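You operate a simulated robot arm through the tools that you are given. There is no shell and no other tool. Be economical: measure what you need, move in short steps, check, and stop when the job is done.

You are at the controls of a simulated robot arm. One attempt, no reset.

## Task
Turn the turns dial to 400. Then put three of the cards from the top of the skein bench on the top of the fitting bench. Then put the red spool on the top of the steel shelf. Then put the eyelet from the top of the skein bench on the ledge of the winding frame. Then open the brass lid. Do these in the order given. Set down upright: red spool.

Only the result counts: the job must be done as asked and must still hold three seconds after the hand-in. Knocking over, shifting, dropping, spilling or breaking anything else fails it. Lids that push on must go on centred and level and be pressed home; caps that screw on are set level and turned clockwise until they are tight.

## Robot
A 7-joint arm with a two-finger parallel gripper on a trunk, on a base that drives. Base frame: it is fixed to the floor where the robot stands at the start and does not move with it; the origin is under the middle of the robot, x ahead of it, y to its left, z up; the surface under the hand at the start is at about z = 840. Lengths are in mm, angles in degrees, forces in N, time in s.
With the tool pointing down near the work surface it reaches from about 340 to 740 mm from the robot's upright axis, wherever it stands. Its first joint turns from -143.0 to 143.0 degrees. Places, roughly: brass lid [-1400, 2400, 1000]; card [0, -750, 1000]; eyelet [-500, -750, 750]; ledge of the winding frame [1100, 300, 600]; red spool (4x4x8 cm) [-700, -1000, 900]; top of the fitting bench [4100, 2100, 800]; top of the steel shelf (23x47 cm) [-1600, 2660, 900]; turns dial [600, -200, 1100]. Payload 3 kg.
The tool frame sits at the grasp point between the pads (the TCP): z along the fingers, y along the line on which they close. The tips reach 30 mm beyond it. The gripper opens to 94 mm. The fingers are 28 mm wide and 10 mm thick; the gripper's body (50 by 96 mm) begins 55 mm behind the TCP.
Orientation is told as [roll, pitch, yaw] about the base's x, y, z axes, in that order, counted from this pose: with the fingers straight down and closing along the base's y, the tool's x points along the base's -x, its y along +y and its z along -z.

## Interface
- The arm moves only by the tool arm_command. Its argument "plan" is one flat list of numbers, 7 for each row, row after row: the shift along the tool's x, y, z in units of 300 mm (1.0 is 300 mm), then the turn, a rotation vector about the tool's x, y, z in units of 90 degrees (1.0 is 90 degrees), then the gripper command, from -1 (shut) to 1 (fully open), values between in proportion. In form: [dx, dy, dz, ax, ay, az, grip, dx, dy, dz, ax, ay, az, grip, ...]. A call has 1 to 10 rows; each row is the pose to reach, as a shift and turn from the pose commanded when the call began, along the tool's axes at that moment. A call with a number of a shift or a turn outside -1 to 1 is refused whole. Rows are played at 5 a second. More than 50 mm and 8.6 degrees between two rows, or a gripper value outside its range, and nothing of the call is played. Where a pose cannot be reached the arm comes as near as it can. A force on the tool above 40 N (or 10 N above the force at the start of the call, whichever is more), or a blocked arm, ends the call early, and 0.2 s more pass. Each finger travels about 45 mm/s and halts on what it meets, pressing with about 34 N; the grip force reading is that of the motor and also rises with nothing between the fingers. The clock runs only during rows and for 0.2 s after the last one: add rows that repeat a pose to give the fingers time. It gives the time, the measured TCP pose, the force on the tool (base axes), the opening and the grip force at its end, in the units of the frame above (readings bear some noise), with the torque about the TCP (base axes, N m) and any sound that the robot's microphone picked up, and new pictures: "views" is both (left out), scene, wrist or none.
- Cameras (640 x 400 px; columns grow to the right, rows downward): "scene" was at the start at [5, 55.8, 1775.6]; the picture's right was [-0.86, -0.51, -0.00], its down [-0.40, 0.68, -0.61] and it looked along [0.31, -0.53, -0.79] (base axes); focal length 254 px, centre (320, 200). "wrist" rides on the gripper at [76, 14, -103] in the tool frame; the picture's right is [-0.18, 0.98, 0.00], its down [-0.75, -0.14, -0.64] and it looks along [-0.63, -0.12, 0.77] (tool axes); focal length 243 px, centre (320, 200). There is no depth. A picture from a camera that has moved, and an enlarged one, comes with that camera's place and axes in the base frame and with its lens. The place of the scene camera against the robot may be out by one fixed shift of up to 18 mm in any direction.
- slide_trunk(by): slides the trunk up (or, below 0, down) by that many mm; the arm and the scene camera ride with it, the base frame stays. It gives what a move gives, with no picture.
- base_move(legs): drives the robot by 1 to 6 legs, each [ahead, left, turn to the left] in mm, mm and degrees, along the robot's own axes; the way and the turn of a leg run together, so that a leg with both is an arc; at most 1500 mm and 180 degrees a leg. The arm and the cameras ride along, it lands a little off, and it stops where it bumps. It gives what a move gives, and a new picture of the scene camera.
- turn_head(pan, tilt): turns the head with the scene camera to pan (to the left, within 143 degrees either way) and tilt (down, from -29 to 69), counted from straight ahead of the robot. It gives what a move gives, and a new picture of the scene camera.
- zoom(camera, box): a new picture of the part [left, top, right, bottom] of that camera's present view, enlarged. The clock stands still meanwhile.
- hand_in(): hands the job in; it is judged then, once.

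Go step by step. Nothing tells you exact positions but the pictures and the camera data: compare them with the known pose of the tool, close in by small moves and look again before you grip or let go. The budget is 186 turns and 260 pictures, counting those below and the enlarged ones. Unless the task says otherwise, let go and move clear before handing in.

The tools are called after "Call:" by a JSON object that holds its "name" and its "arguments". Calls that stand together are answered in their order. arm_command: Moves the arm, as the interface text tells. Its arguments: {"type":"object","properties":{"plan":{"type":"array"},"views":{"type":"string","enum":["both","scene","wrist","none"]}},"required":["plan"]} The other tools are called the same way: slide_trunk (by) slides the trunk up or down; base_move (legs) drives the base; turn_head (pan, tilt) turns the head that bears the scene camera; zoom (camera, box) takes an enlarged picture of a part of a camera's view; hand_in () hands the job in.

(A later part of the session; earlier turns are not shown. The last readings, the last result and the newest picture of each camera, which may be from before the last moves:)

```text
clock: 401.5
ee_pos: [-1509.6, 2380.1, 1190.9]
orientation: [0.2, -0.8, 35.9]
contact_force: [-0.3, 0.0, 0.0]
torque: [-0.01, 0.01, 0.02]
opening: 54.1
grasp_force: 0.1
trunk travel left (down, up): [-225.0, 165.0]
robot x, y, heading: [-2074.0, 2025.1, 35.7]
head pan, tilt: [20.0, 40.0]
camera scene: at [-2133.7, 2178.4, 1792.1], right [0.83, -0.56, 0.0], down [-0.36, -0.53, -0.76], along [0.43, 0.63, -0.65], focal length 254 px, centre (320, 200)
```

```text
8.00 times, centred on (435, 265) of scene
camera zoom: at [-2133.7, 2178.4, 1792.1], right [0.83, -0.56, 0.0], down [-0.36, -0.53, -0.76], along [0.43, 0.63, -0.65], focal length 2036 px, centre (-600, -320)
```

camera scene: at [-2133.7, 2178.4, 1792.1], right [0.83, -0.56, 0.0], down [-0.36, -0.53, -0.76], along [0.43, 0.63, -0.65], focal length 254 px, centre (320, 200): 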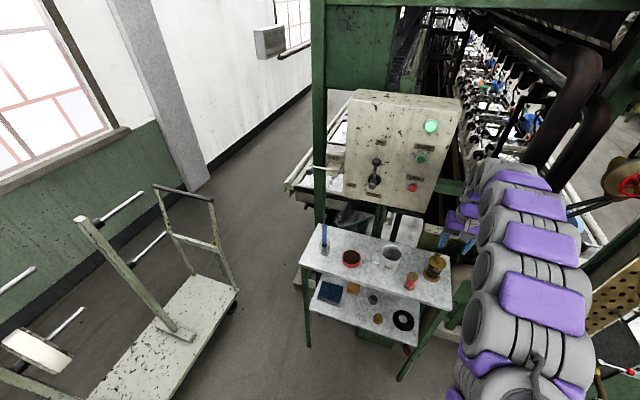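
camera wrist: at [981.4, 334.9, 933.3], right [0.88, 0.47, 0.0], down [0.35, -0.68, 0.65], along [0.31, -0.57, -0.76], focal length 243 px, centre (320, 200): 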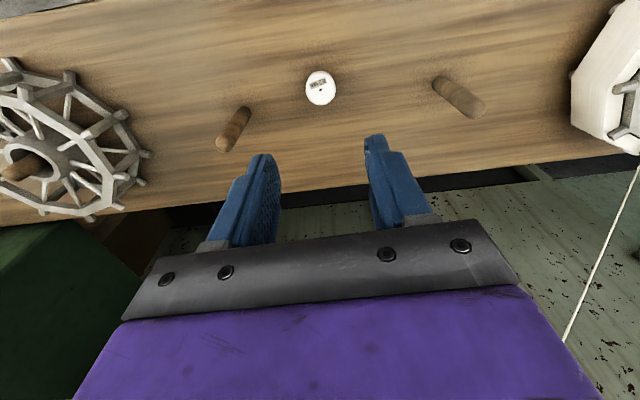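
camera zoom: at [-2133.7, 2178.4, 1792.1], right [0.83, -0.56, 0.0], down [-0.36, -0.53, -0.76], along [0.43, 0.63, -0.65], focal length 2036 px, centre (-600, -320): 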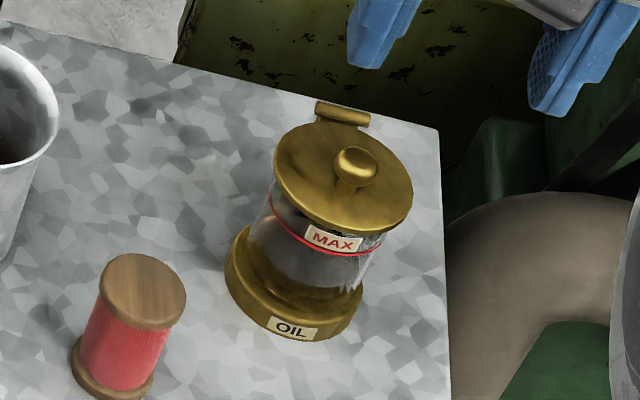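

Call:
{"name": "base_move", "arguments": {"legs": [[70, -8, 0]]}}

Call:
{"name": "arm_command", "arguments": {"plan": [0, 0, 0.1, 0, 0.009, 0, 0.15, 0, 0, 0.2, 0, 0.009, 0, 0, 0, 0, 0.27, 0, 0.009, 0, 0], "views": "wrist"}}

Call:
{"name": "zoom", "arguments": {"camera": "wrist", "box": [260, 80, 380, 200]}}

Call:
{"name": "zoom", "arguments": {"camera": "scene", "box": [405, 240, 495, 310]}}

```text
clock: 402.5
ee_pos: [-1449.9, 2418.8, 1190.7]
orientation: [0.1, -0.5, 36.1]
contact_force: [-0.4, -0.3, -0.4]
torque: [-0.05, -0.02, 0.01]
opening: 54.0
grasp_force: 0.1
trunk travel left (down, up): [-225.0, 165.0]
robot x, y, heading: [-2018.2, 2060.0, 35.6]
head pan, tilt: [20.0, 40.0]
camera scene: at [-2073.0, 2217.2, 1791.7], right [0.83, -0.56, 0.0], down [-0.36, -0.53, -0.76], along [0.43, 0.63, -0.65], focal length 254 px, centre (320, 200)
```

scene: 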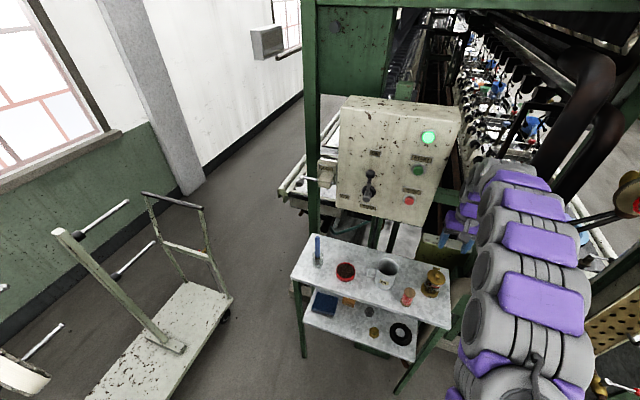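

```text
clock: 403.3
ee_pos: [-1450.1, 2415.5, 1108.9]
orientation: [0.2, 0.0, 36.0]
contact_force: [0.1, 0.1, 0.1]
torque: [0.0, -0.02, 0.04]
opening: 46.8
grasp_force: 0.0
trunk travel left (down, up): [-225.0, 165.0]
robot x, y, heading: [-2015.4, 2057.9, 35.6]
head pan, tilt: [20.0, 40.0]
camera wrist: at [-1520.0, 2381.5, 1212.6], right [-0.43, 0.9, 0.0], down [0.69, 0.33, 0.64], along [0.58, 0.28, -0.77], focal length 243 px, centre (320, 200)
```

wrist: 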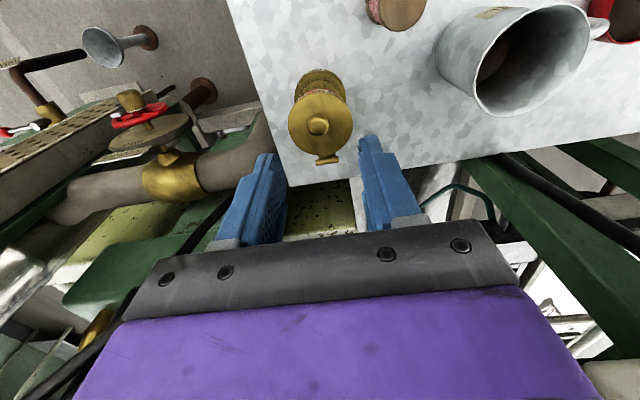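

```text
3.33 times, centred on (320, 140) of wrist
camera zoom: at [-1520.0, 2381.5, 1212.6], right [-0.43, 0.9, 0.0], down [0.69, 0.33, 0.64], along [0.58, 0.28, -0.77], focal length 809 px, centre (320, 400)
```

zoom: 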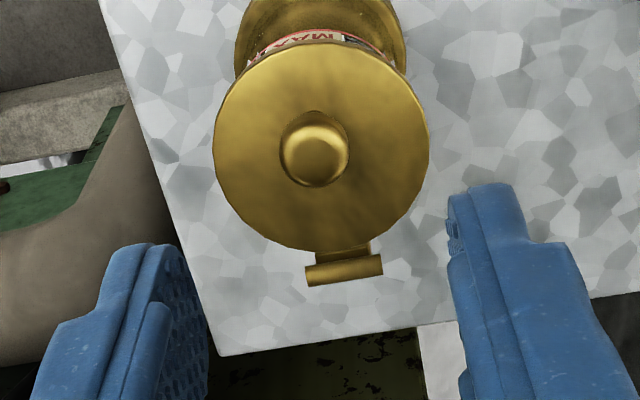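

```text
5.71 times, centred on (450, 275) of scene
camera zoom: at [-2072.3, 2213.9, 1792.1], right [0.83, -0.56, 0.0], down [-0.36, -0.53, -0.76], along [0.43, 0.63, -0.65], focal length 1455 px, centre (-423, -229)
```

zoom: 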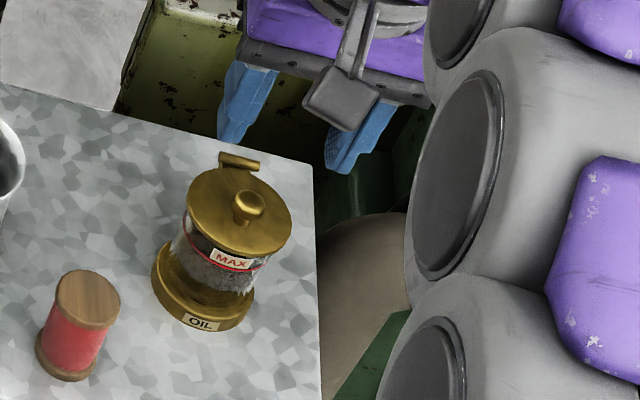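

Triangulated: lid top ≈ 985, lid Ø ≈ 63, knob ≈ 15 above it, hinge 42 mm beyond the lid centre, hinge axis parallel to my finger-closing line. I descend to straddle the knob.

Call:
{"name": "arm_command", "arguments": {"plan": [-0.02, -0.006, 0.08, 0, 0, 0, 0, -0.05, -0.013, 0.16, 0, 0, 0, -0.1, -0.055, -0.013, 0.22, 0, 0, 0, -0.1], "views": "wrist"}}

Call:
{"name": "zoom", "arguments": {"camera": "wrist", "box": [230, 90, 410, 240]}}

Call:
{"name": "zoom", "arguments": {"camera": "scene", "box": [415, 250, 485, 310]}}

```text
clock: 404.1
ee_pos: [-1434.1, 2422.8, 1045.0]
orientation: [0.2, -0.1, 36.0]
contact_force: [0.1, 0.2, 0.2]
torque: [0.01, 0.01, -0.02]
opening: 42.4
grasp_force: 0.0
trunk travel left (down, up): [-225.0, 165.0]
robot x, y, heading: [-2015.5, 2059.4, 35.6]
head pan, tilt: [20.0, 40.0]
camera wrist: at [-1503.7, 2388.9, 1148.1], right [-0.43, 0.9, 0.0], down [0.69, 0.33, 0.64], along [0.58, 0.28, -0.77], focal length 243 px, centre (320, 200)
```

wrist: 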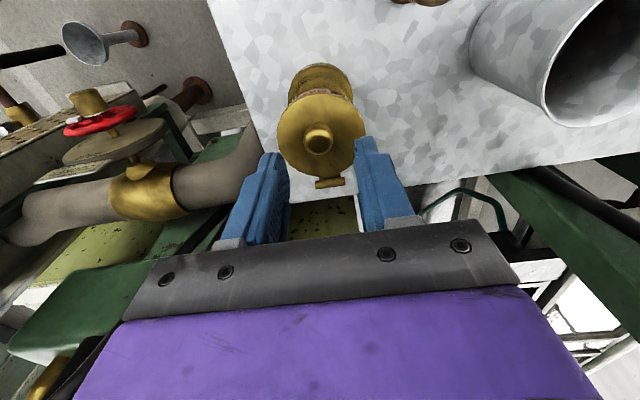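

```text
2.67 times, centred on (320, 165) of wrist
camera zoom: at [-1503.7, 2388.9, 1148.1], right [-0.43, 0.9, 0.0], down [0.69, 0.33, 0.64], along [0.58, 0.28, -0.77], focal length 647 px, centre (320, 293)
```

zoom: 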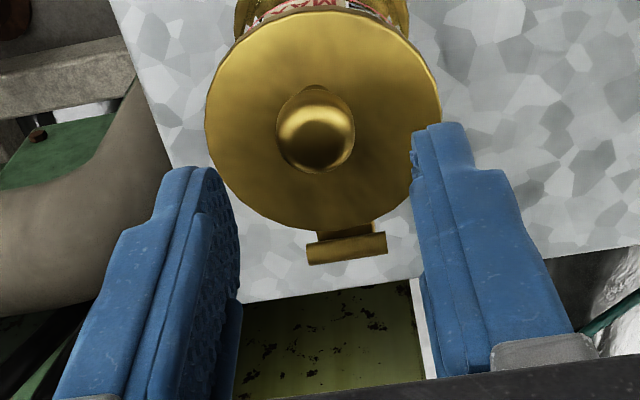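

```text
6.67 times, centred on (450, 280) of scene
camera zoom: at [-2072.4, 2213.5, 1792.1], right [0.83, -0.56, 0.0], down [-0.36, -0.53, -0.76], along [0.43, 0.63, -0.65], focal length 1697 px, centre (-547, -333)
```

zoom: 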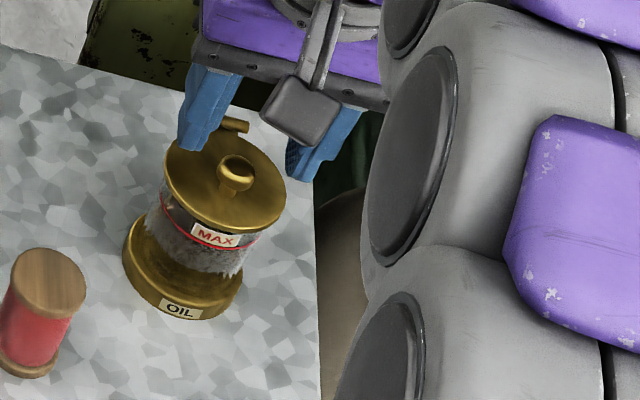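

Call:
{"name": "arm_command", "arguments": {"plan": [0, 0, 0.035, 0, 0, 0, -0.1, 0, 0, 0.067, 0, 0, 0, -0.1, 0, 0, 0.067, 0, 0, 0, -0.3, 0, 0, 0.067, 0, 0, 0, -0.5, 0, 0, 0.067, 0, 0, 0, -0.8, 0, 0, 0.067, 0, 0, 0, -1, 0, 0, 0.067, 0, 0, 0, -1], "views": "wrist"}}

Call:
{"name": "zoom", "arguments": {"camera": "wrist", "box": [230, 90, 410, 240]}}

Call:
{"name": "zoom", "arguments": {"camera": "scene", "box": [415, 250, 485, 310]}}

```text
clock: 405.7
ee_pos: [-1434.3, 2422.4, 1024.6]
orientation: [0.0, -0.1, 35.9]
contact_force: [-0.9, 1.8, -0.5]
torque: [0.03, 0.03, -0.02]
opening: 16.6
grasp_force: 45.2
trunk travel left (down, up): [-225.0, 165.0]
robot x, y, heading: [-2016.5, 2057.7, 35.6]
head pan, tilt: [20.0, 40.0]
camera wrist: at [-1504.9, 2389.4, 1128.2], right [-0.43, 0.9, 0.0], down [0.69, 0.33, 0.64], along [0.58, 0.28, -0.77], focal length 243 px, centre (320, 200)
```

wrist: 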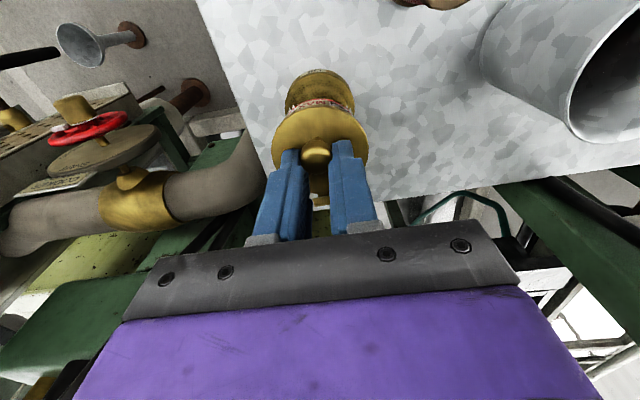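

```text
2.67 times, centred on (320, 165) of wrist
camera zoom: at [-1504.9, 2389.4, 1128.2], right [-0.43, 0.9, 0.0], down [0.69, 0.33, 0.64], along [0.58, 0.28, -0.77], focal length 647 px, centre (320, 293)
```

zoom: 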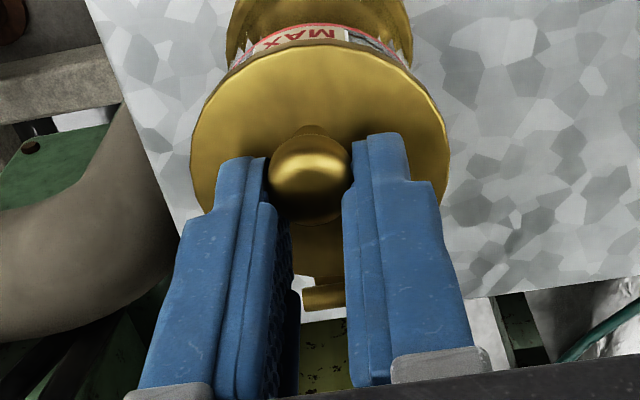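

```text
6.67 times, centred on (450, 280) of scene
camera zoom: at [-2073.6, 2214.7, 1792.0], right [0.83, -0.56, 0.0], down [-0.36, -0.53, -0.76], along [0.43, 0.63, -0.65], focal length 1697 px, centre (-547, -333)
```

zoom: 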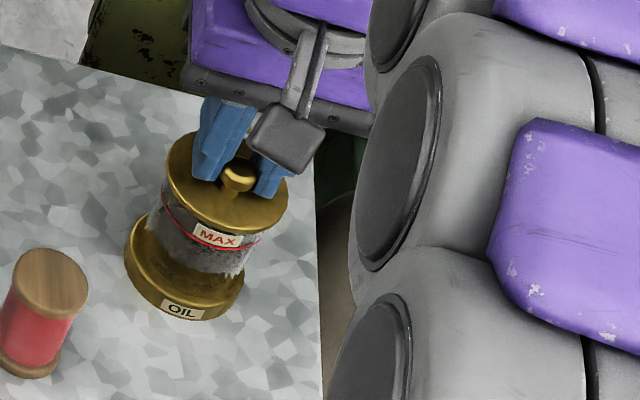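

The grip chord (16.6 mm) shows I'm holding the knob off-centre. I open, shift 7 mm toward the robot and re-grip.

Call:
{"name": "arm_command", "arguments": {"plan": [0, 0, 0, 0, 0, 0, -0.4, 0, 0, 0, 0, 0, 0, -0.3, 0.023, 0, 0, 0, 0, 0, -0.3, 0.023, 0, 0, 0, 0, 0, -0.6, 0.023, 0, 0, 0, 0, 0, -1, 0.023, 0, 0, 0, 0, 0, -1], "views": "none"}}

Call:
{"name": "zoom", "arguments": {"camera": "wrist", "box": [230, 90, 410, 240]}}

Call:
{"name": "zoom", "arguments": {"camera": "scene", "box": [425, 255, 465, 290]}}

```text
clock: 407.1
ee_pos: [-1439.6, 2420.6, 1024.3]
orientation: [0.1, -0.1, 36.0]
contact_force: [-1.1, 2.4, 2.0]
torque: [0.09, 0.04, -0.01]
opening: 16.8
grasp_force: 44.7
trunk travel left (down, up): [-225.0, 165.0]
robot x, y, heading: [-2011.8, 2057.7, 35.9]
head pan, tilt: [20.0, 40.0]
```

```text
2.67 times, centred on (320, 165) of wrist
camera zoom: at [-1510.1, 2385.7, 1128.0], right [-0.43, 0.9, 0.0], down [0.69, 0.33, 0.64], along [0.58, 0.28, -0.77], focal length 647 px, centre (320, 293)
```

zoom: 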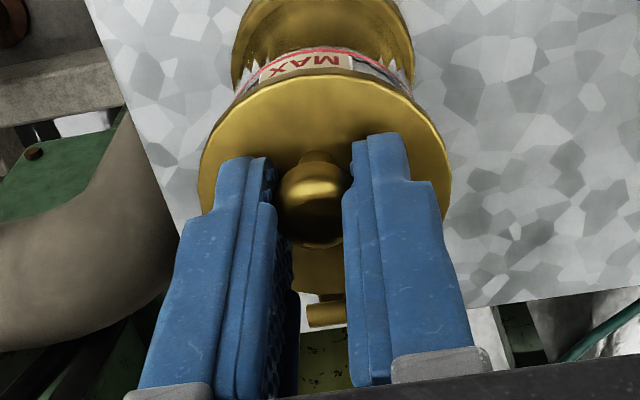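

```text
11.43 times, centred on (445, 272) of scene
camera zoom: at [-2073.8, 2214.1, 1792.1], right [0.83, -0.56, 0.0], down [-0.36, -0.53, -0.76], along [0.43, 0.63, -0.65], focal length 2909 px, centre (-1109, -629)
```

zoom: 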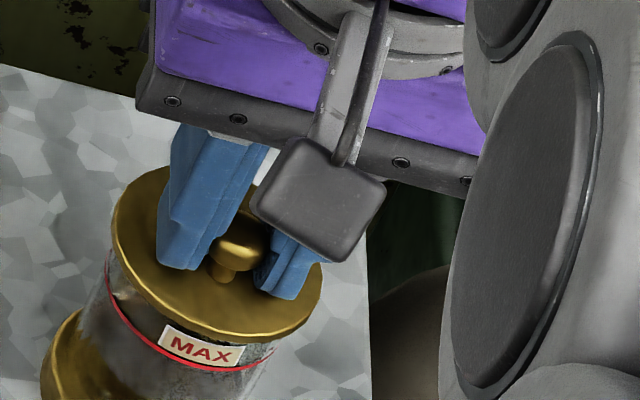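

The knob is ≈17 mm across, so both grips were fine; I re-grip slightly toward the hinge side (leaves room when the lid stands up), then start the opening arc 20°, tool vertical, letting the knob pivot in the pads.

Call:
{"name": "arm_command", "arguments": {"plan": [0, 0, 0, 0, 0, 0, -0.4, 0, 0, 0, 0, 0, 0, -0.3, -0.03, 0, 0, 0, 0, 0, -0.3, -0.03, 0, 0, 0, 0, 0, -0.6, -0.03, 0, 0, 0, 0, 0, -1, -0.03, 0, 0, 0, 0, 0, -1], "views": "none"}}

Call:
{"name": "arm_command", "arguments": {"plan": [-0.005, 0, -0.0115, 0, 0, 0, -1, -0.0107, 0, -0.023, 0, 0, 0, -1, -0.0175, 0, -0.0335, 0, 0, 0, -1, -0.0253, 0, -0.0437, 0, 0, 0, -1], "views": "wrist"}}

Call:
{"name": "zoom", "arguments": {"camera": "scene", "box": [415, 250, 485, 310]}}

```text
clock: 408.5
ee_pos: [-1432.1, 2423.8, 1023.5]
orientation: [0.1, 0.0, 36.0]
contact_force: [-2.9, 1.9, -3.6]
torque: [-0.01, 0.16, -0.06]
opening: 17.1
grasp_force: 44.5
trunk travel left (down, up): [-225.0, 165.0]
robot x, y, heading: [-2014.3, 2056.6, 35.8]
head pan, tilt: [20.0, 40.0]
```

```text
clock: 409.5
ee_pos: [-1426.6, 2429.2, 1036.7]
orientation: [0.0, 0.0, 35.9]
contact_force: [-9.2, -2.3, -12.0]
torque: [-0.38, 0.65, -0.06]
opening: 16.4
grasp_force: 45.1
trunk travel left (down, up): [-225.0, 165.0]
robot x, y, heading: [-2014.7, 2054.3, 35.7]
head pan, tilt: [20.0, 40.0]
camera wrist: at [-1496.4, 2395.7, 1140.4], right [-0.43, 0.9, 0.0], down [0.69, 0.33, 0.64], along [0.58, 0.28, -0.77], focal length 243 px, centre (320, 200)
```

wrist: 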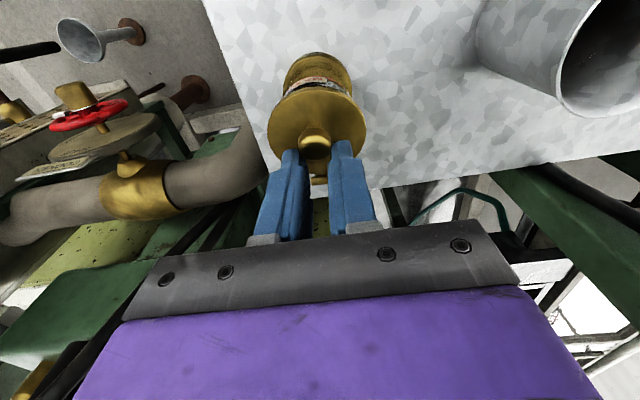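

```text
6.67 times, centred on (450, 280) of scene
camera zoom: at [-2073.1, 2215.6, 1791.8], right [0.83, -0.56, 0.0], down [-0.36, -0.53, -0.76], along [0.43, 0.63, -0.65], focal length 1697 px, centre (-547, -333)
```

zoom: 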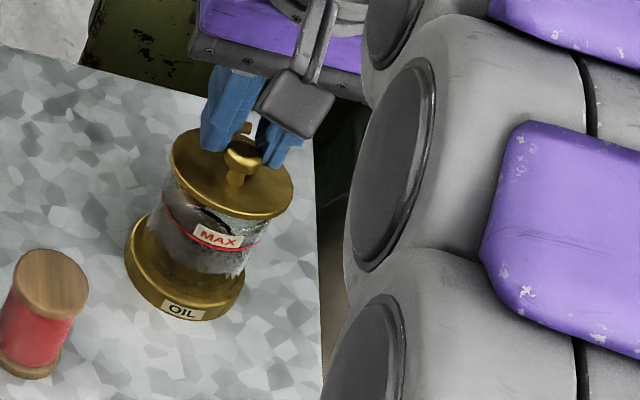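

The lid is lifting along the arc with the pot unmoved. I continue to about 50°.

Call:
{"name": "arm_command", "arguments": {"plan": [-0.0087, 0, -0.0093, 0, 0, 0, -1, -0.018, 0, -0.018, 0, 0, 0, -1, -0.028, 0, -0.0257, 0, 0, 0, -1, -0.0387, 0, -0.0327, 0, 0, 0, -1, -0.05, 0, -0.0383, 0, 0, 0, -1, -0.0617, 0, -0.0433, 0, 0, 0, -1], "views": "wrist"}}

Call:
{"name": "zoom", "arguments": {"camera": "scene", "box": [415, 250, 485, 310]}}

```text
clock: 410.9
ee_pos: [-1411.5, 2438.5, 1050.5]
orientation: [0.2, -0.1, 36.0]
contact_force: [-0.6, 0.4, 0.6]
torque: [0.01, 0.02, -0.01]
opening: 0.0
grasp_force: 33.1
trunk travel left (down, up): [-225.0, 165.0]
robot x, y, heading: [-2015.3, 2060.1, 35.7]
head pan, tilt: [20.0, 40.0]
camera wrist: at [-1481.7, 2405.1, 1153.3], right [-0.43, 0.9, 0.0], down [0.69, 0.33, 0.64], along [0.58, 0.28, -0.77], focal length 243 px, centre (320, 200)
```

wrist: 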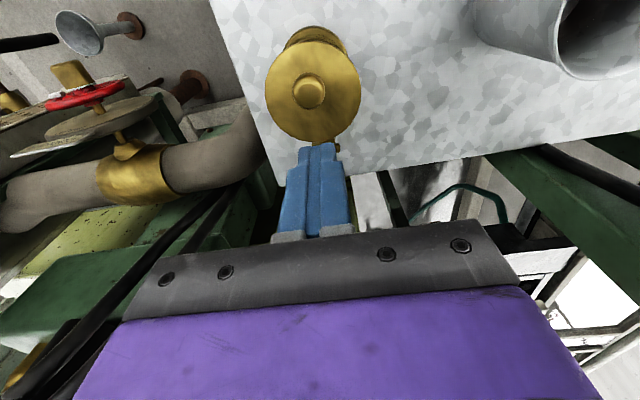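

```text
6.67 times, centred on (450, 280) of scene
camera zoom: at [-2072.6, 2213.6, 1792.1], right [0.83, -0.56, 0.0], down [-0.36, -0.53, -0.76], along [0.43, 0.63, -0.65], focal length 1697 px, centre (-547, -333)
```

zoom: 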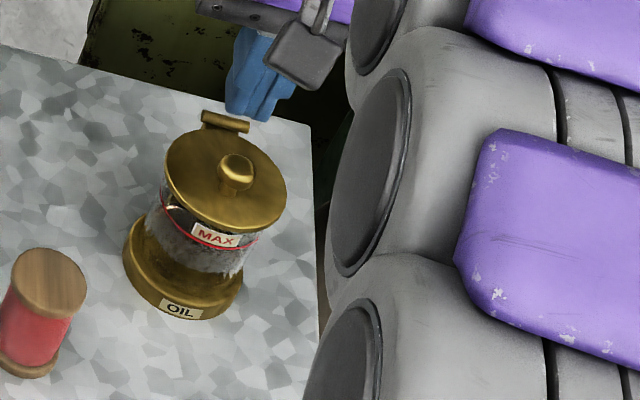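

The knob slipped out (friction of pivoting in the pads twisted it off) and the lid fell shut; pot unmoved. Better: drive closer, tilt the tool back 40° toward me, grip deeper, and rotate the tool together with the lid. First back off and tilt.

Call:
{"name": "arm_command", "arguments": {"plan": [0, 0, -0.12, 0, 0, 0, -1, 0.05, 0, -0.26, 0, 0, 0, -0.7, 0.2, 0, -0.27, 0, -0.09, 0, -0.36, 0.33, 0, -0.27, 0, -0.18, 0, -0.36, 0.45, 0, -0.27, 0, -0.27, 0, -0.36, 0.5, 0, -0.27, 0, -0.36, 0, -0.36, 0.5, 0, -0.27, 0, -0.444, 0, -0.36], "views": "none"}}

Call:
{"name": "base_move", "arguments": {"legs": [[140, 0, 0]]}}

Call:
{"name": "zoom", "arguments": {"camera": "wrist", "box": [0, 0, 640, 400]}}

```text
clock: 412.5
ee_pos: [-1531.9, 2350.5, 1131.8]
orientation: [0.3, -40.0, 35.8]
contact_force: [0.2, 0.8, 1.1]
torque: [-0.02, -0.01, 0.01]
opening: 30.2
grasp_force: 0.2
trunk travel left (down, up): [-225.0, 165.0]
robot x, y, heading: [-2013.7, 2058.1, 35.7]
head pan, tilt: [20.0, 40.0]
```

```text
clock: 413.9
ee_pos: [-1416.6, 2431.4, 1131.0]
orientation: [0.4, -39.9, 35.7]
contact_force: [1.3, -0.1, -0.3]
torque: [0.03, -0.02, 0.01]
opening: 30.2
grasp_force: 0.0
trunk travel left (down, up): [-225.0, 165.0]
robot x, y, heading: [-1899.6, 2140.0, 35.7]
head pan, tilt: [20.0, 40.0]
camera scene: at [-1957.7, 2295.3, 1792.2], right [0.82, -0.57, 0.0], down [-0.37, -0.53, -0.76], along [0.43, 0.63, -0.65], focal length 254 px, centre (320, 200)
```

scene: 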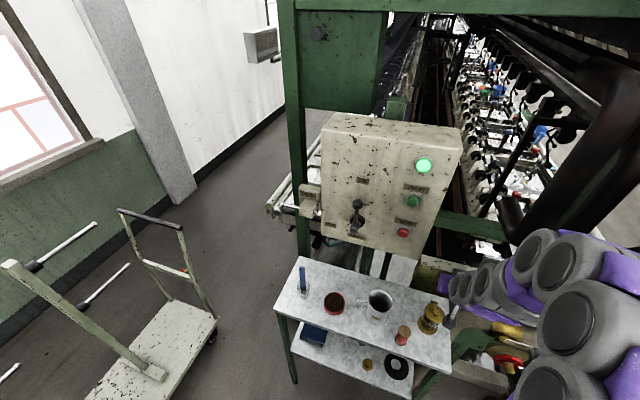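

```text
1.00 times, centred on (320, 200) of wrist (not enlarged: the box is as wide or as high as the picture)
camera zoom: at [-1525.5, 2370.3, 1161.1], right [-0.46, 0.88, 0.12], down [0.22, -0.02, 0.98], along [0.86, 0.48, -0.18], focal length 243 px, centre (320, 200)
```

zoom: 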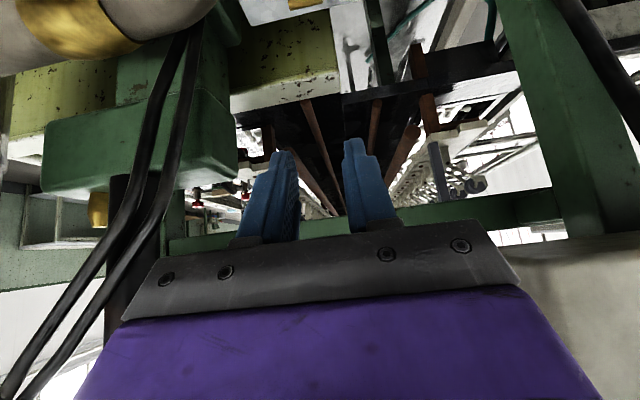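

Call:
{"name": "arm_command", "arguments": {"plan": [0.11, 0.003, -0.008, 0, 0, 0, -0.36, 0.22, 0.006, -0.016, 0, 0, 0, -0.36, 0.324, 0.01, -0.024, 0, 0, 0, -0.36], "views": "wrist"}}

Call:
{"name": "zoom", "arguments": {"camera": "scene", "box": [380, 280, 470, 360]}}

```text
clock: 414.6
ee_pos: [-1452.1, 2406.1, 1094.0]
orientation: [0.3, -39.9, 35.6]
contact_force: [0.7, -0.1, -0.5]
torque: [0.01, 0.06, 0.03]
opening: 30.4
grasp_force: 0.1
out of reach, approached as far as the arm can: row 2, 3
trunk travel left (down, up): [-225.0, 165.0]
robot x, y, heading: [-1898.5, 2140.3, 35.7]
head pan, tilt: [20.0, 40.0]
camera wrist: at [-1561.6, 2345.1, 1124.4], right [-0.46, 0.88, 0.12], down [0.22, -0.02, 0.98], along [0.86, 0.48, -0.18], focal length 243 px, centre (320, 200)
```

wrist: 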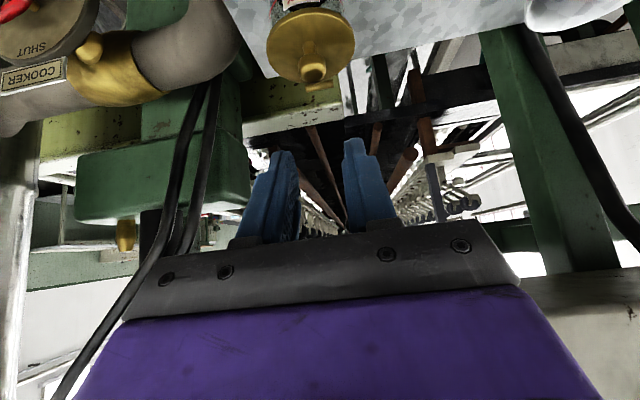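

```text
5.00 times, centred on (425, 320) of scene
camera zoom: at [-1960.3, 2294.0, 1792.2], right [0.82, -0.57, 0.0], down [-0.36, -0.53, -0.77], along [0.43, 0.63, -0.64], focal length 1273 px, centre (-205, -400)
```

zoom: 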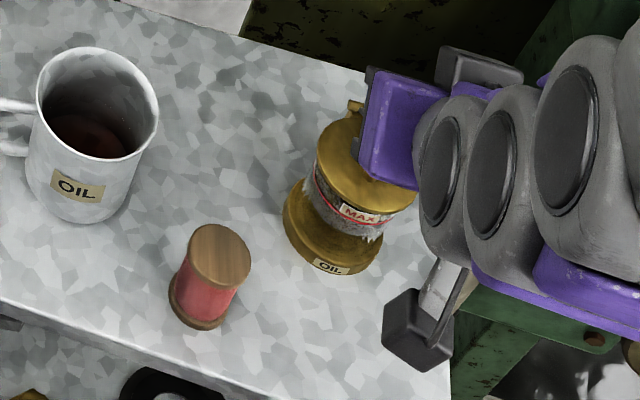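

The approach point was just out of reach but the knob is in view; let me zoom to locate it precisely.

Call:
{"name": "zoom", "arguments": {"camera": "wrist", "box": [240, 0, 400, 120]}}

```text
3.33 times, centred on (320, 60) of wrist
camera zoom: at [-1561.6, 2345.1, 1124.4], right [-0.46, 0.88, 0.12], down [0.22, -0.02, 0.98], along [0.86, 0.48, -0.18], focal length 809 px, centre (320, 667)
```

zoom: 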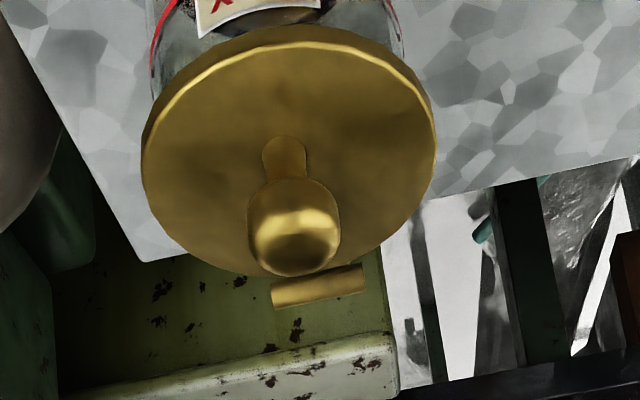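

Knob head at ≈1003 (17 above the lid), 25 mm ahead of the TCP. I descend part-way first to verify.

Call:
{"name": "arm_command", "arguments": {"plan": [0.03, 0.003, 0.06, 0, 0, 0, -0.36, 0.06, 0.005, 0.12, 0, 0, 0, -0.36], "views": "none"}}

Call:
{"name": "zoom", "arguments": {"camera": "wrist", "box": [220, 20, 420, 180]}}

```text
clock: 415.2
ee_pos: [-1444.4, 2413.8, 1054.6]
orientation: [0.2, -40.0, 35.7]
contact_force: [-0.2, 0.3, -0.5]
torque: [0.01, 0.02, 0.0]
opening: 29.9
grasp_force: 0.0
trunk travel left (down, up): [-225.0, 165.0]
robot x, y, heading: [-1902.2, 2141.2, 35.5]
head pan, tilt: [20.0, 40.0]
```

```text
2.50 times, centred on (320, 100) of wrist
camera zoom: at [-1552.8, 2351.7, 1084.1], right [-0.46, 0.88, 0.12], down [0.22, -0.02, 0.98], along [0.86, 0.48, -0.18], focal length 606 px, centre (320, 450)
```

zoom: 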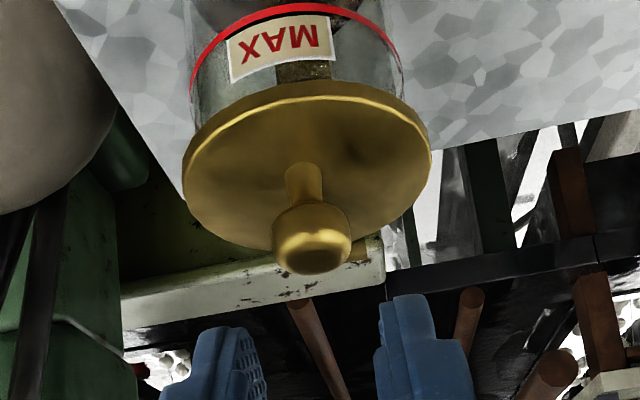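

Call:
{"name": "arm_command", "arguments": {"plan": [0.025, 0.002, 0.043, 0, 0, 0, -0.36, 0.049, 0.004, 0.085, 0, 0, 0, -0.36, 0.049, 0.004, 0.085, 0, 0, 0, -0.6, 0.049, 0.004, 0.085, 0, 0, 0, -1, 0.049, 0.004, 0.085, 0, 0, 0, -1], "views": "none"}}

Call:
{"name": "zoom", "arguments": {"camera": "wrist", "box": [220, 60, 420, 220]}}

```text
clock: 416.4
ee_pos: [-1441.6, 2418.4, 1025.9]
orientation: [0.2, -40.2, 35.7]
contact_force: [-0.1, 1.6, 9.4]
torque: [0.16, -0.18, -0.01]
opening: 17.1
grasp_force: 44.2
trunk travel left (down, up): [-225.0, 165.0]
robot x, y, heading: [-1900.9, 2140.5, 35.8]
head pan, tilt: [20.0, 40.0]
```

```text
2.50 times, centred on (320, 140) of wrist
camera zoom: at [-1550.8, 2356.6, 1055.9], right [-0.46, 0.88, 0.12], down [0.22, -0.02, 0.98], along [0.86, 0.48, -0.18], focal length 606 px, centre (320, 350)
```

zoom: 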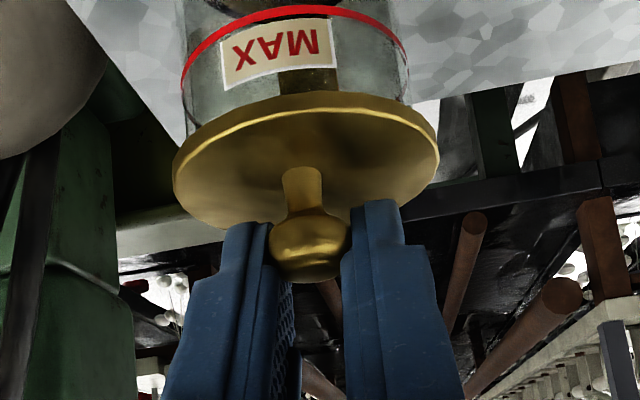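

Good deep grip (17 mm). Now the arc with the tool rotating together with the lid: first 20°.

Call:
{"name": "arm_command", "arguments": {"plan": [-0.018, 0, -0.0033, 0, 0.0556, 0, -1, -0.0367, 0, -0.0053, 0, 0.111, 0, -1, -0.055, 0, -0.0057, 0, 0.167, 0, -1, -0.0737, 0, -0.0043, 0, 0.222, 0, -1], "views": "none"}}

Call:
{"name": "zoom", "arguments": {"camera": "wrist", "box": [220, 60, 420, 220]}}

Call:
{"name": "zoom", "arguments": {"camera": "scene", "box": [380, 280, 470, 360]}}

```text
clock: 417.4
ee_pos: [-1428.8, 2427.9, 1040.1]
orientation: [0.1, -19.8, 35.8]
contact_force: [-0.5, 6.3, 9.6]
torque: [0.24, -0.34, -0.18]
opening: 16.7
grasp_force: 45.0
trunk travel left (down, up): [-225.0, 165.0]
robot x, y, heading: [-1899.6, 2138.7, 35.4]
head pan, tilt: [20.0, 40.0]
```

```text
2.50 times, centred on (320, 140) of wrist
camera zoom: at [-1524.1, 2375.9, 1111.0], right [-0.44, 0.9, 0.06], down [0.48, 0.17, 0.86], along [0.76, 0.41, -0.51], focal length 606 px, centre (320, 350)
```

zoom: 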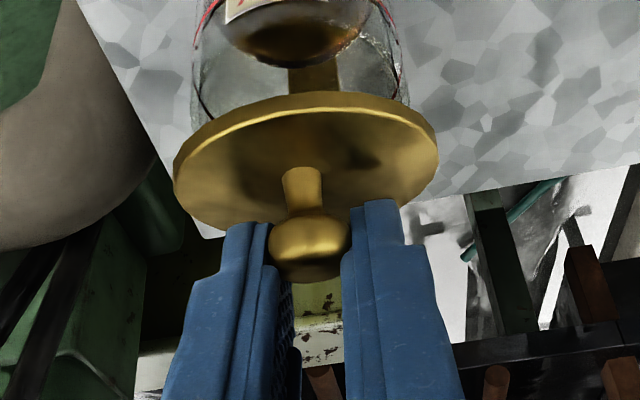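

```text
5.00 times, centred on (425, 320) of scene
camera zoom: at [-1961.7, 2296.6, 1791.9], right [0.82, -0.57, 0.0], down [-0.36, -0.53, -0.76], along [0.43, 0.63, -0.64], focal length 1273 px, centre (-205, -400)
```

zoom: 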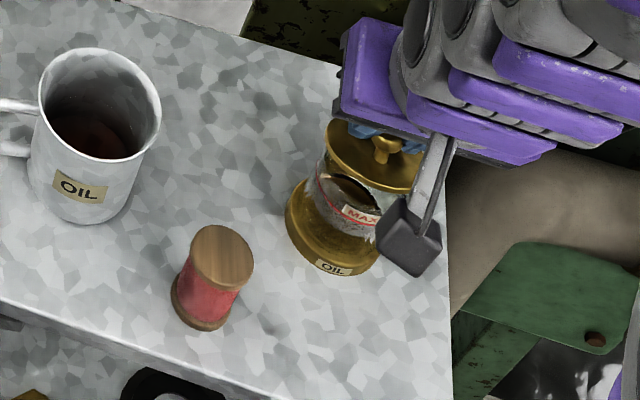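

Works well: lid at 20°, grip intact. I continue the same arc for another 40°.

Call:
{"name": "arm_command", "arguments": {"plan": [-0.018, 0, -0.0035, 0, 0.0556, 0, -1, -0.0367, 0, -0.0053, 0, 0.111, 0, -1, -0.055, 0, -0.0057, 0, 0.167, 0, -1, -0.0737, 0, -0.0045, 0, 0.222, 0, -1, -0.092, 0, -0.0018, 0, 0.278, 0, -1, -0.11, 0, 0.003, 0, 0.333, 0, -1, -0.1277, 0, 0.009, 0, 0.389, 0, -1, -0.1447, 0, 0.016, 0, 0.444, 0, -1], "views": "none"}}

Call:
{"name": "zoom", "arguments": {"camera": "wrist", "box": [220, 60, 420, 220]}}

Call:
{"name": "zoom", "arguments": {"camera": "scene", "box": [380, 280, 470, 360]}}

```text
clock: 419.2
ee_pos: [-1395.1, 2452.1, 1048.7]
orientation: [0.3, 20.0, 36.0]
contact_force: [-15.5, -2.0, -7.3]
torque: [-0.43, 0.6, -0.1]
opening: 17.0
grasp_force: 45.5
trunk travel left (down, up): [-225.0, 165.0]
robot x, y, heading: [-1900.2, 2139.1, 35.9]
head pan, tilt: [20.0, 40.0]
```

```text
2.50 times, centred on (320, 140) of wrist
camera zoom: at [-1433.2, 2441.8, 1172.5], right [-0.44, 0.9, -0.06], down [0.83, 0.43, 0.34], along [0.34, 0.1, -0.94], focal length 606 px, centre (320, 350)
```

zoom: 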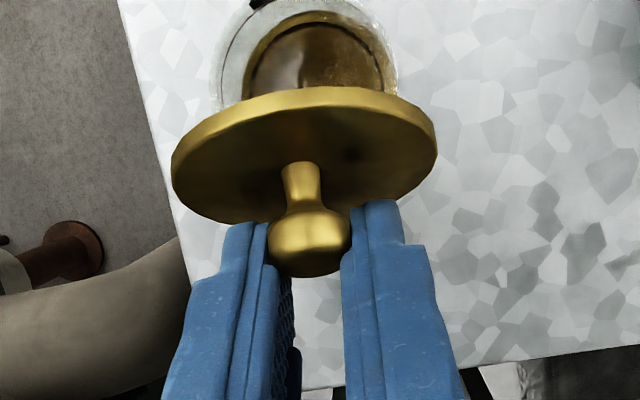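

```text
5.00 times, centred on (425, 320) of scene
camera zoom: at [-1962.3, 2297.5, 1791.8], right [0.82, -0.57, 0.0], down [-0.36, -0.53, -0.76], along [0.43, 0.63, -0.64], focal length 1273 px, centre (-205, -400)
```

zoom: 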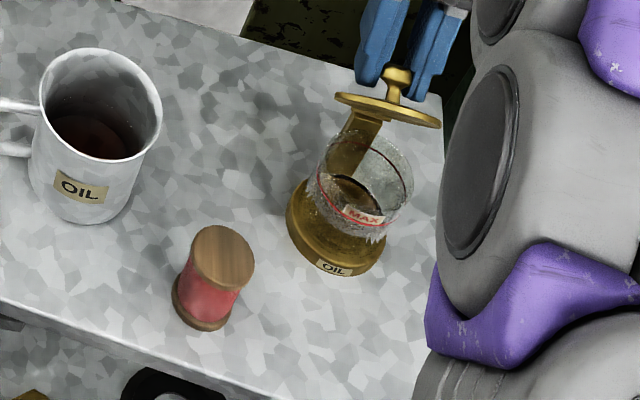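

Lid at 60°. Another 25°, checking forces and reach.

Call:
{"name": "arm_command", "arguments": {"plan": [-0.018, 0, -0.0035, 0, 0.0556, 0, -1, -0.0367, 0, -0.0053, 0, 0.111, 0, -1, -0.055, 0, -0.0057, 0, 0.167, 0, -1, -0.0737, 0, -0.0045, 0, 0.222, 0, -1, -0.092, 0, -0.0018, 0, 0.278, 0, -1], "views": "none"}}

Call:
{"name": "zoom", "arguments": {"camera": "scene", "box": [380, 260, 480, 360]}}

Call:
{"name": "zoom", "arguments": {"camera": "wrist", "box": [220, 60, 420, 220]}}

```text
clock: 420.3
ee_pos: [-1412.1, 2439.6, 1043.8]
orientation: [0.7, 37.6, 36.8]
contact_force: [0.8, 23.1, -26.6]
torque: [0.39, -0.43, -0.27]
opening: 17.0
grasp_force: 45.0
out of reach, approached as far as the arm can: row 4, 5
trunk travel left (down, up): [-225.0, 165.0]
robot x, y, heading: [-1902.5, 2143.3, 35.7]
head pan, tilt: [20.0, 40.0]
stopped in row 5: the force on the tool passed its limit at 72 N (the readings are from after the stop); the commanded pose is now the measured one
```

```text
4.00 times, centred on (430, 310) of scene
camera zoom: at [-1957.7, 2310.7, 1790.2], right [0.83, -0.56, 0.0], down [-0.36, -0.54, -0.76], along [0.43, 0.63, -0.65], focal length 1018 px, centre (-120, -240)
```

zoom: 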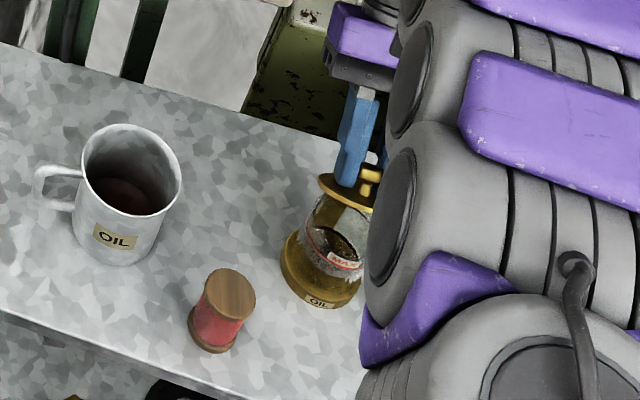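

```text
2.50 times, centred on (320, 140) of wrist
camera zoom: at [-1417.6, 2451.6, 1172.1], right [-0.47, 0.88, -0.1], down [0.88, 0.47, 0.05], along [0.09, -0.07, -0.99], focal length 606 px, centre (320, 350)
```

zoom: 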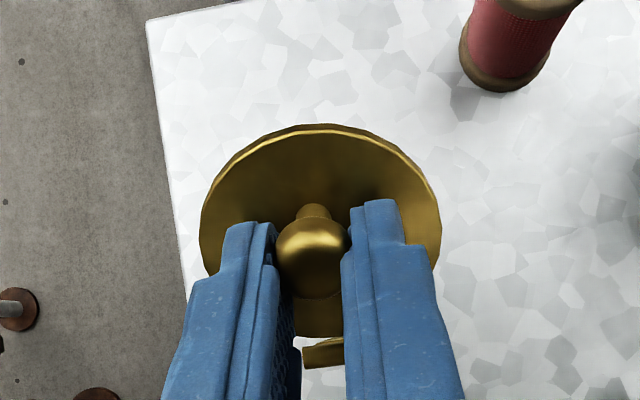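

The arm hit its reach limit and pulled. I look closely at the pot before doing anything else.

Call:
{"name": "zoom", "arguments": {"camera": "scene", "box": [410, 285, 455, 340]}}

Call:
{"name": "zoom", "arguments": {"camera": "wrist", "box": [0, 0, 640, 400]}}

```text
7.27 times, centred on (432, 312) of scene
camera zoom: at [-1957.7, 2310.7, 1790.2], right [0.83, -0.56, 0.0], down [-0.36, -0.54, -0.76], along [0.43, 0.63, -0.65], focal length 1851 px, centre (-498, -618)
```

zoom: 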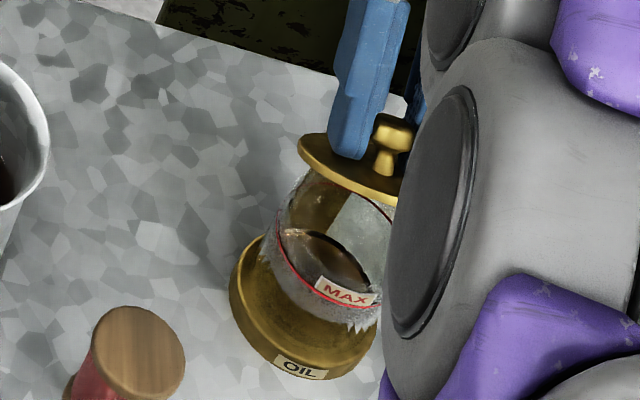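

```text
1.00 times, centred on (320, 200) of wrist (not enlarged: the box is as wide or as high as the picture)
camera zoom: at [-1417.6, 2451.6, 1172.1], right [-0.47, 0.88, -0.1], down [0.88, 0.47, 0.05], along [0.09, -0.07, -0.99], focal length 243 px, centre (320, 200)
```

zoom: 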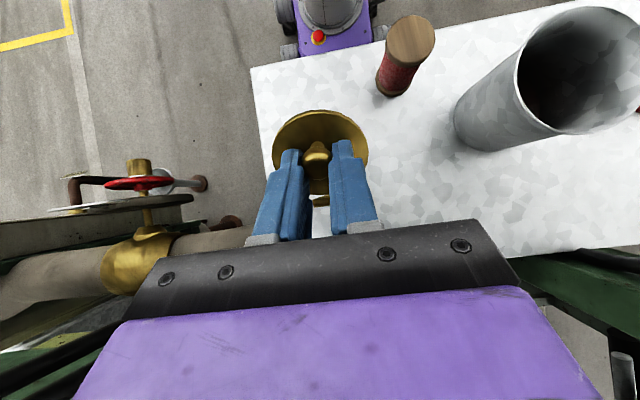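

The pot is upright and in place; the lid is still gripped, partly open. I bring the tool back to a reachable tilt, moving along the arc again in small steps.

Call:
{"name": "arm_command", "arguments": {"plan": [-0.012, 0, -0.018, 0, -0.035, 0, -1, -0.026, 0, -0.035, 0, -0.07, 0, -1], "views": "none"}}

Call:
{"name": "zoom", "arguments": {"camera": "scene", "box": [410, 275, 465, 340]}}

```text
clock: 420.9
ee_pos: [-1407.4, 2442.5, 1054.6]
orientation: [0.7, 31.5, 36.6]
contact_force: [-36.0, 12.0, 1.2]
torque: [-0.45, 1.45, -0.46]
opening: 17.0
grasp_force: 45.6
trunk travel left (down, up): [-225.0, 165.0]
robot x, y, heading: [-1902.3, 2141.7, 35.6]
head pan, tilt: [20.0, 40.0]
```

```text
6.15 times, centred on (438, 308) of scene
camera zoom: at [-1971.7, 2305.6, 1791.0], right [0.83, -0.56, 0.01], down [-0.36, -0.54, -0.76], along [0.44, 0.63, -0.65], focal length 1566 px, centre (-403, -462)
```

zoom: 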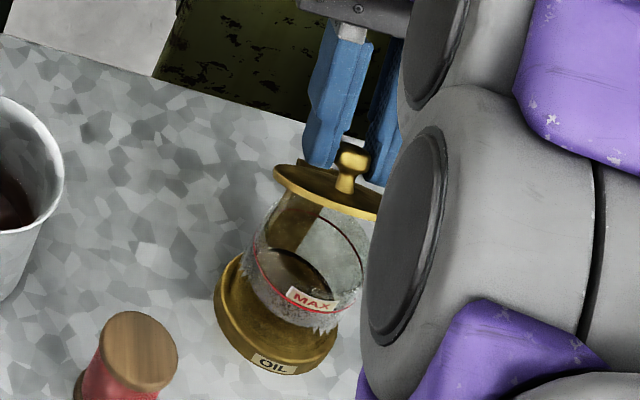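

Call:
{"name": "arm_command", "arguments": {"plan": [-0.018, 0.008, -0.011, 0, -0.036, 0, -1, -0.037, 0.008, -0.023, 0, -0.072, 0, -1], "views": "none"}}

Call:
{"name": "zoom", "arguments": {"camera": "wrist", "box": [220, 60, 420, 220]}}

Call:
{"name": "zoom", "arguments": {"camera": "scene", "box": [410, 275, 465, 340]}}

```text
clock: 421.5
ee_pos: [-1384.6, 2447.0, 1048.8]
orientation: [0.6, 24.6, 36.1]
contact_force: [-1.3, -0.1, -1.1]
torque: [0.0, -0.01, 0.02]
opening: 0.0
grasp_force: 33.0
trunk travel left (down, up): [-225.0, 165.0]
robot x, y, heading: [-1898.6, 2137.3, 35.6]
head pan, tilt: [20.0, 40.0]
```

```text
2.50 times, centred on (320, 140) of wrist
camera zoom: at [-1413.3, 2442.3, 1174.2], right [-0.44, 0.89, -0.07], down [0.86, 0.44, 0.27], along [0.27, 0.06, -0.96], focal length 606 px, centre (320, 350)
```

zoom: 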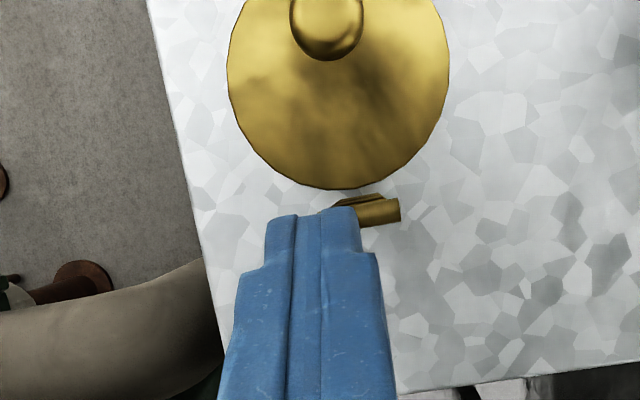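

```text
6.15 times, centred on (438, 308) of scene
camera zoom: at [-1957.5, 2300.8, 1791.5], right [0.83, -0.56, 0.0], down [-0.36, -0.53, -0.76], along [0.43, 0.63, -0.65], focal length 1566 px, centre (-403, -462)
```

zoom: 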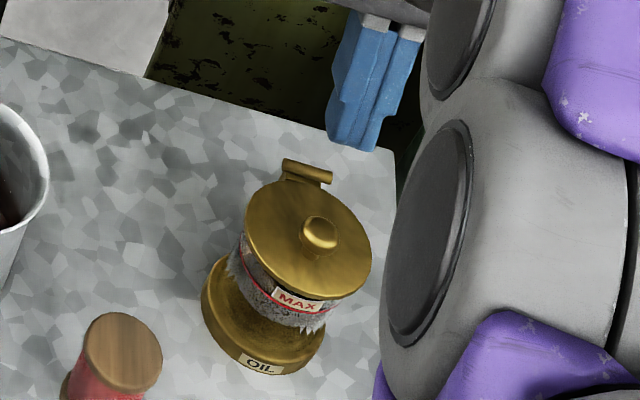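

The knob slipped again and the lid closed; the pot hasn't moved. I repeat: back to the 40° tilt above the knob, but will limit the final tilt to stay in reach.

Call:
{"name": "arm_command", "arguments": {"plan": [0.05, 0.01, -0.109, 0, 0, 0, -1, 0.076, 0.02, -0.097, 0, -0.09, 0, -0.8, 0.101, 0.033, -0.086, 0, -0.18, 0, -0.6, 0.127, 0.033, -0.074, 0, -0.27, 0, -0.36, 0.153, 0.033, -0.062, 0, -0.36, 0, -0.36, 0.178, 0.033, -0.05, 0, -0.45, 0, -0.36, 0.204, 0.033, -0.038, 0, -0.54, 0, -0.36, 0.23, 0.033, -0.027, 0, -0.63, 0, -0.36, 0.255, 0.033, -0.015, 0, -0.718, 0, -0.36], "views": "none"}}

Call:
{"name": "zoom", "arguments": {"camera": "wrist", "box": [220, 0, 420, 160]}}

```text
clock: 423.5
ee_pos: [-1450.1, 2414.1, 1088.9]
orientation: [0.9, -40.0, 35.5]
contact_force: [0.5, 0.9, 0.3]
torque: [-0.01, 0.0, 0.0]
opening: 29.9
grasp_force: 0.1
trunk travel left (down, up): [-225.0, 165.0]
robot x, y, heading: [-1902.3, 2138.6, 35.7]
head pan, tilt: [20.0, 40.0]
```

```text
2.50 times, centred on (320, 80) of wrist
camera zoom: at [-1559.3, 2353.5, 1118.0], right [-0.47, 0.88, 0.13], down [0.22, -0.03, 0.97], along [0.86, 0.48, -0.18], focal length 606 px, centre (320, 500)
```

zoom: 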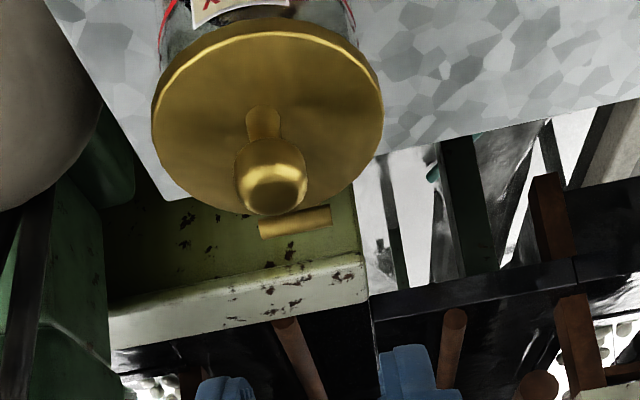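

Call:
{"name": "arm_command", "arguments": {"plan": [0.04, -0.009, 0.06, 0.005, 0, 0, -0.36, 0.08, -0.018, 0.12, 0.01, 0, 0, -0.36, 0.116, -0.018, 0.178, 0.01, 0, 0, -0.36], "views": "none"}}

Call:
{"name": "zoom", "arguments": {"camera": "wrist", "box": [220, 60, 420, 220]}}

```text
clock: 424.3
ee_pos: [-1443.9, 2418.9, 1025.6]
orientation: [-0.2, -40.2, 35.7]
contact_force: [-1.8, 0.6, 15.0]
torque: [-0.08, -0.22, 0.01]
opening: 29.4
grasp_force: 0.1
trunk travel left (down, up): [-225.0, 165.0]
robot x, y, heading: [-1896.4, 2141.9, 35.7]
head pan, tilt: [20.0, 40.0]
```

```text
2.50 times, centred on (320, 140) of wrist
camera zoom: at [-1553.1, 2357.7, 1054.9], right [-0.46, 0.88, 0.12], down [0.21, -0.02, 0.98], along [0.86, 0.47, -0.18], focal length 606 px, centre (320, 350)
```

zoom: 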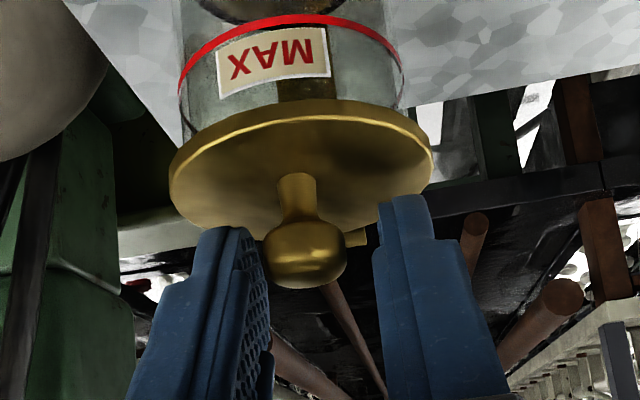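

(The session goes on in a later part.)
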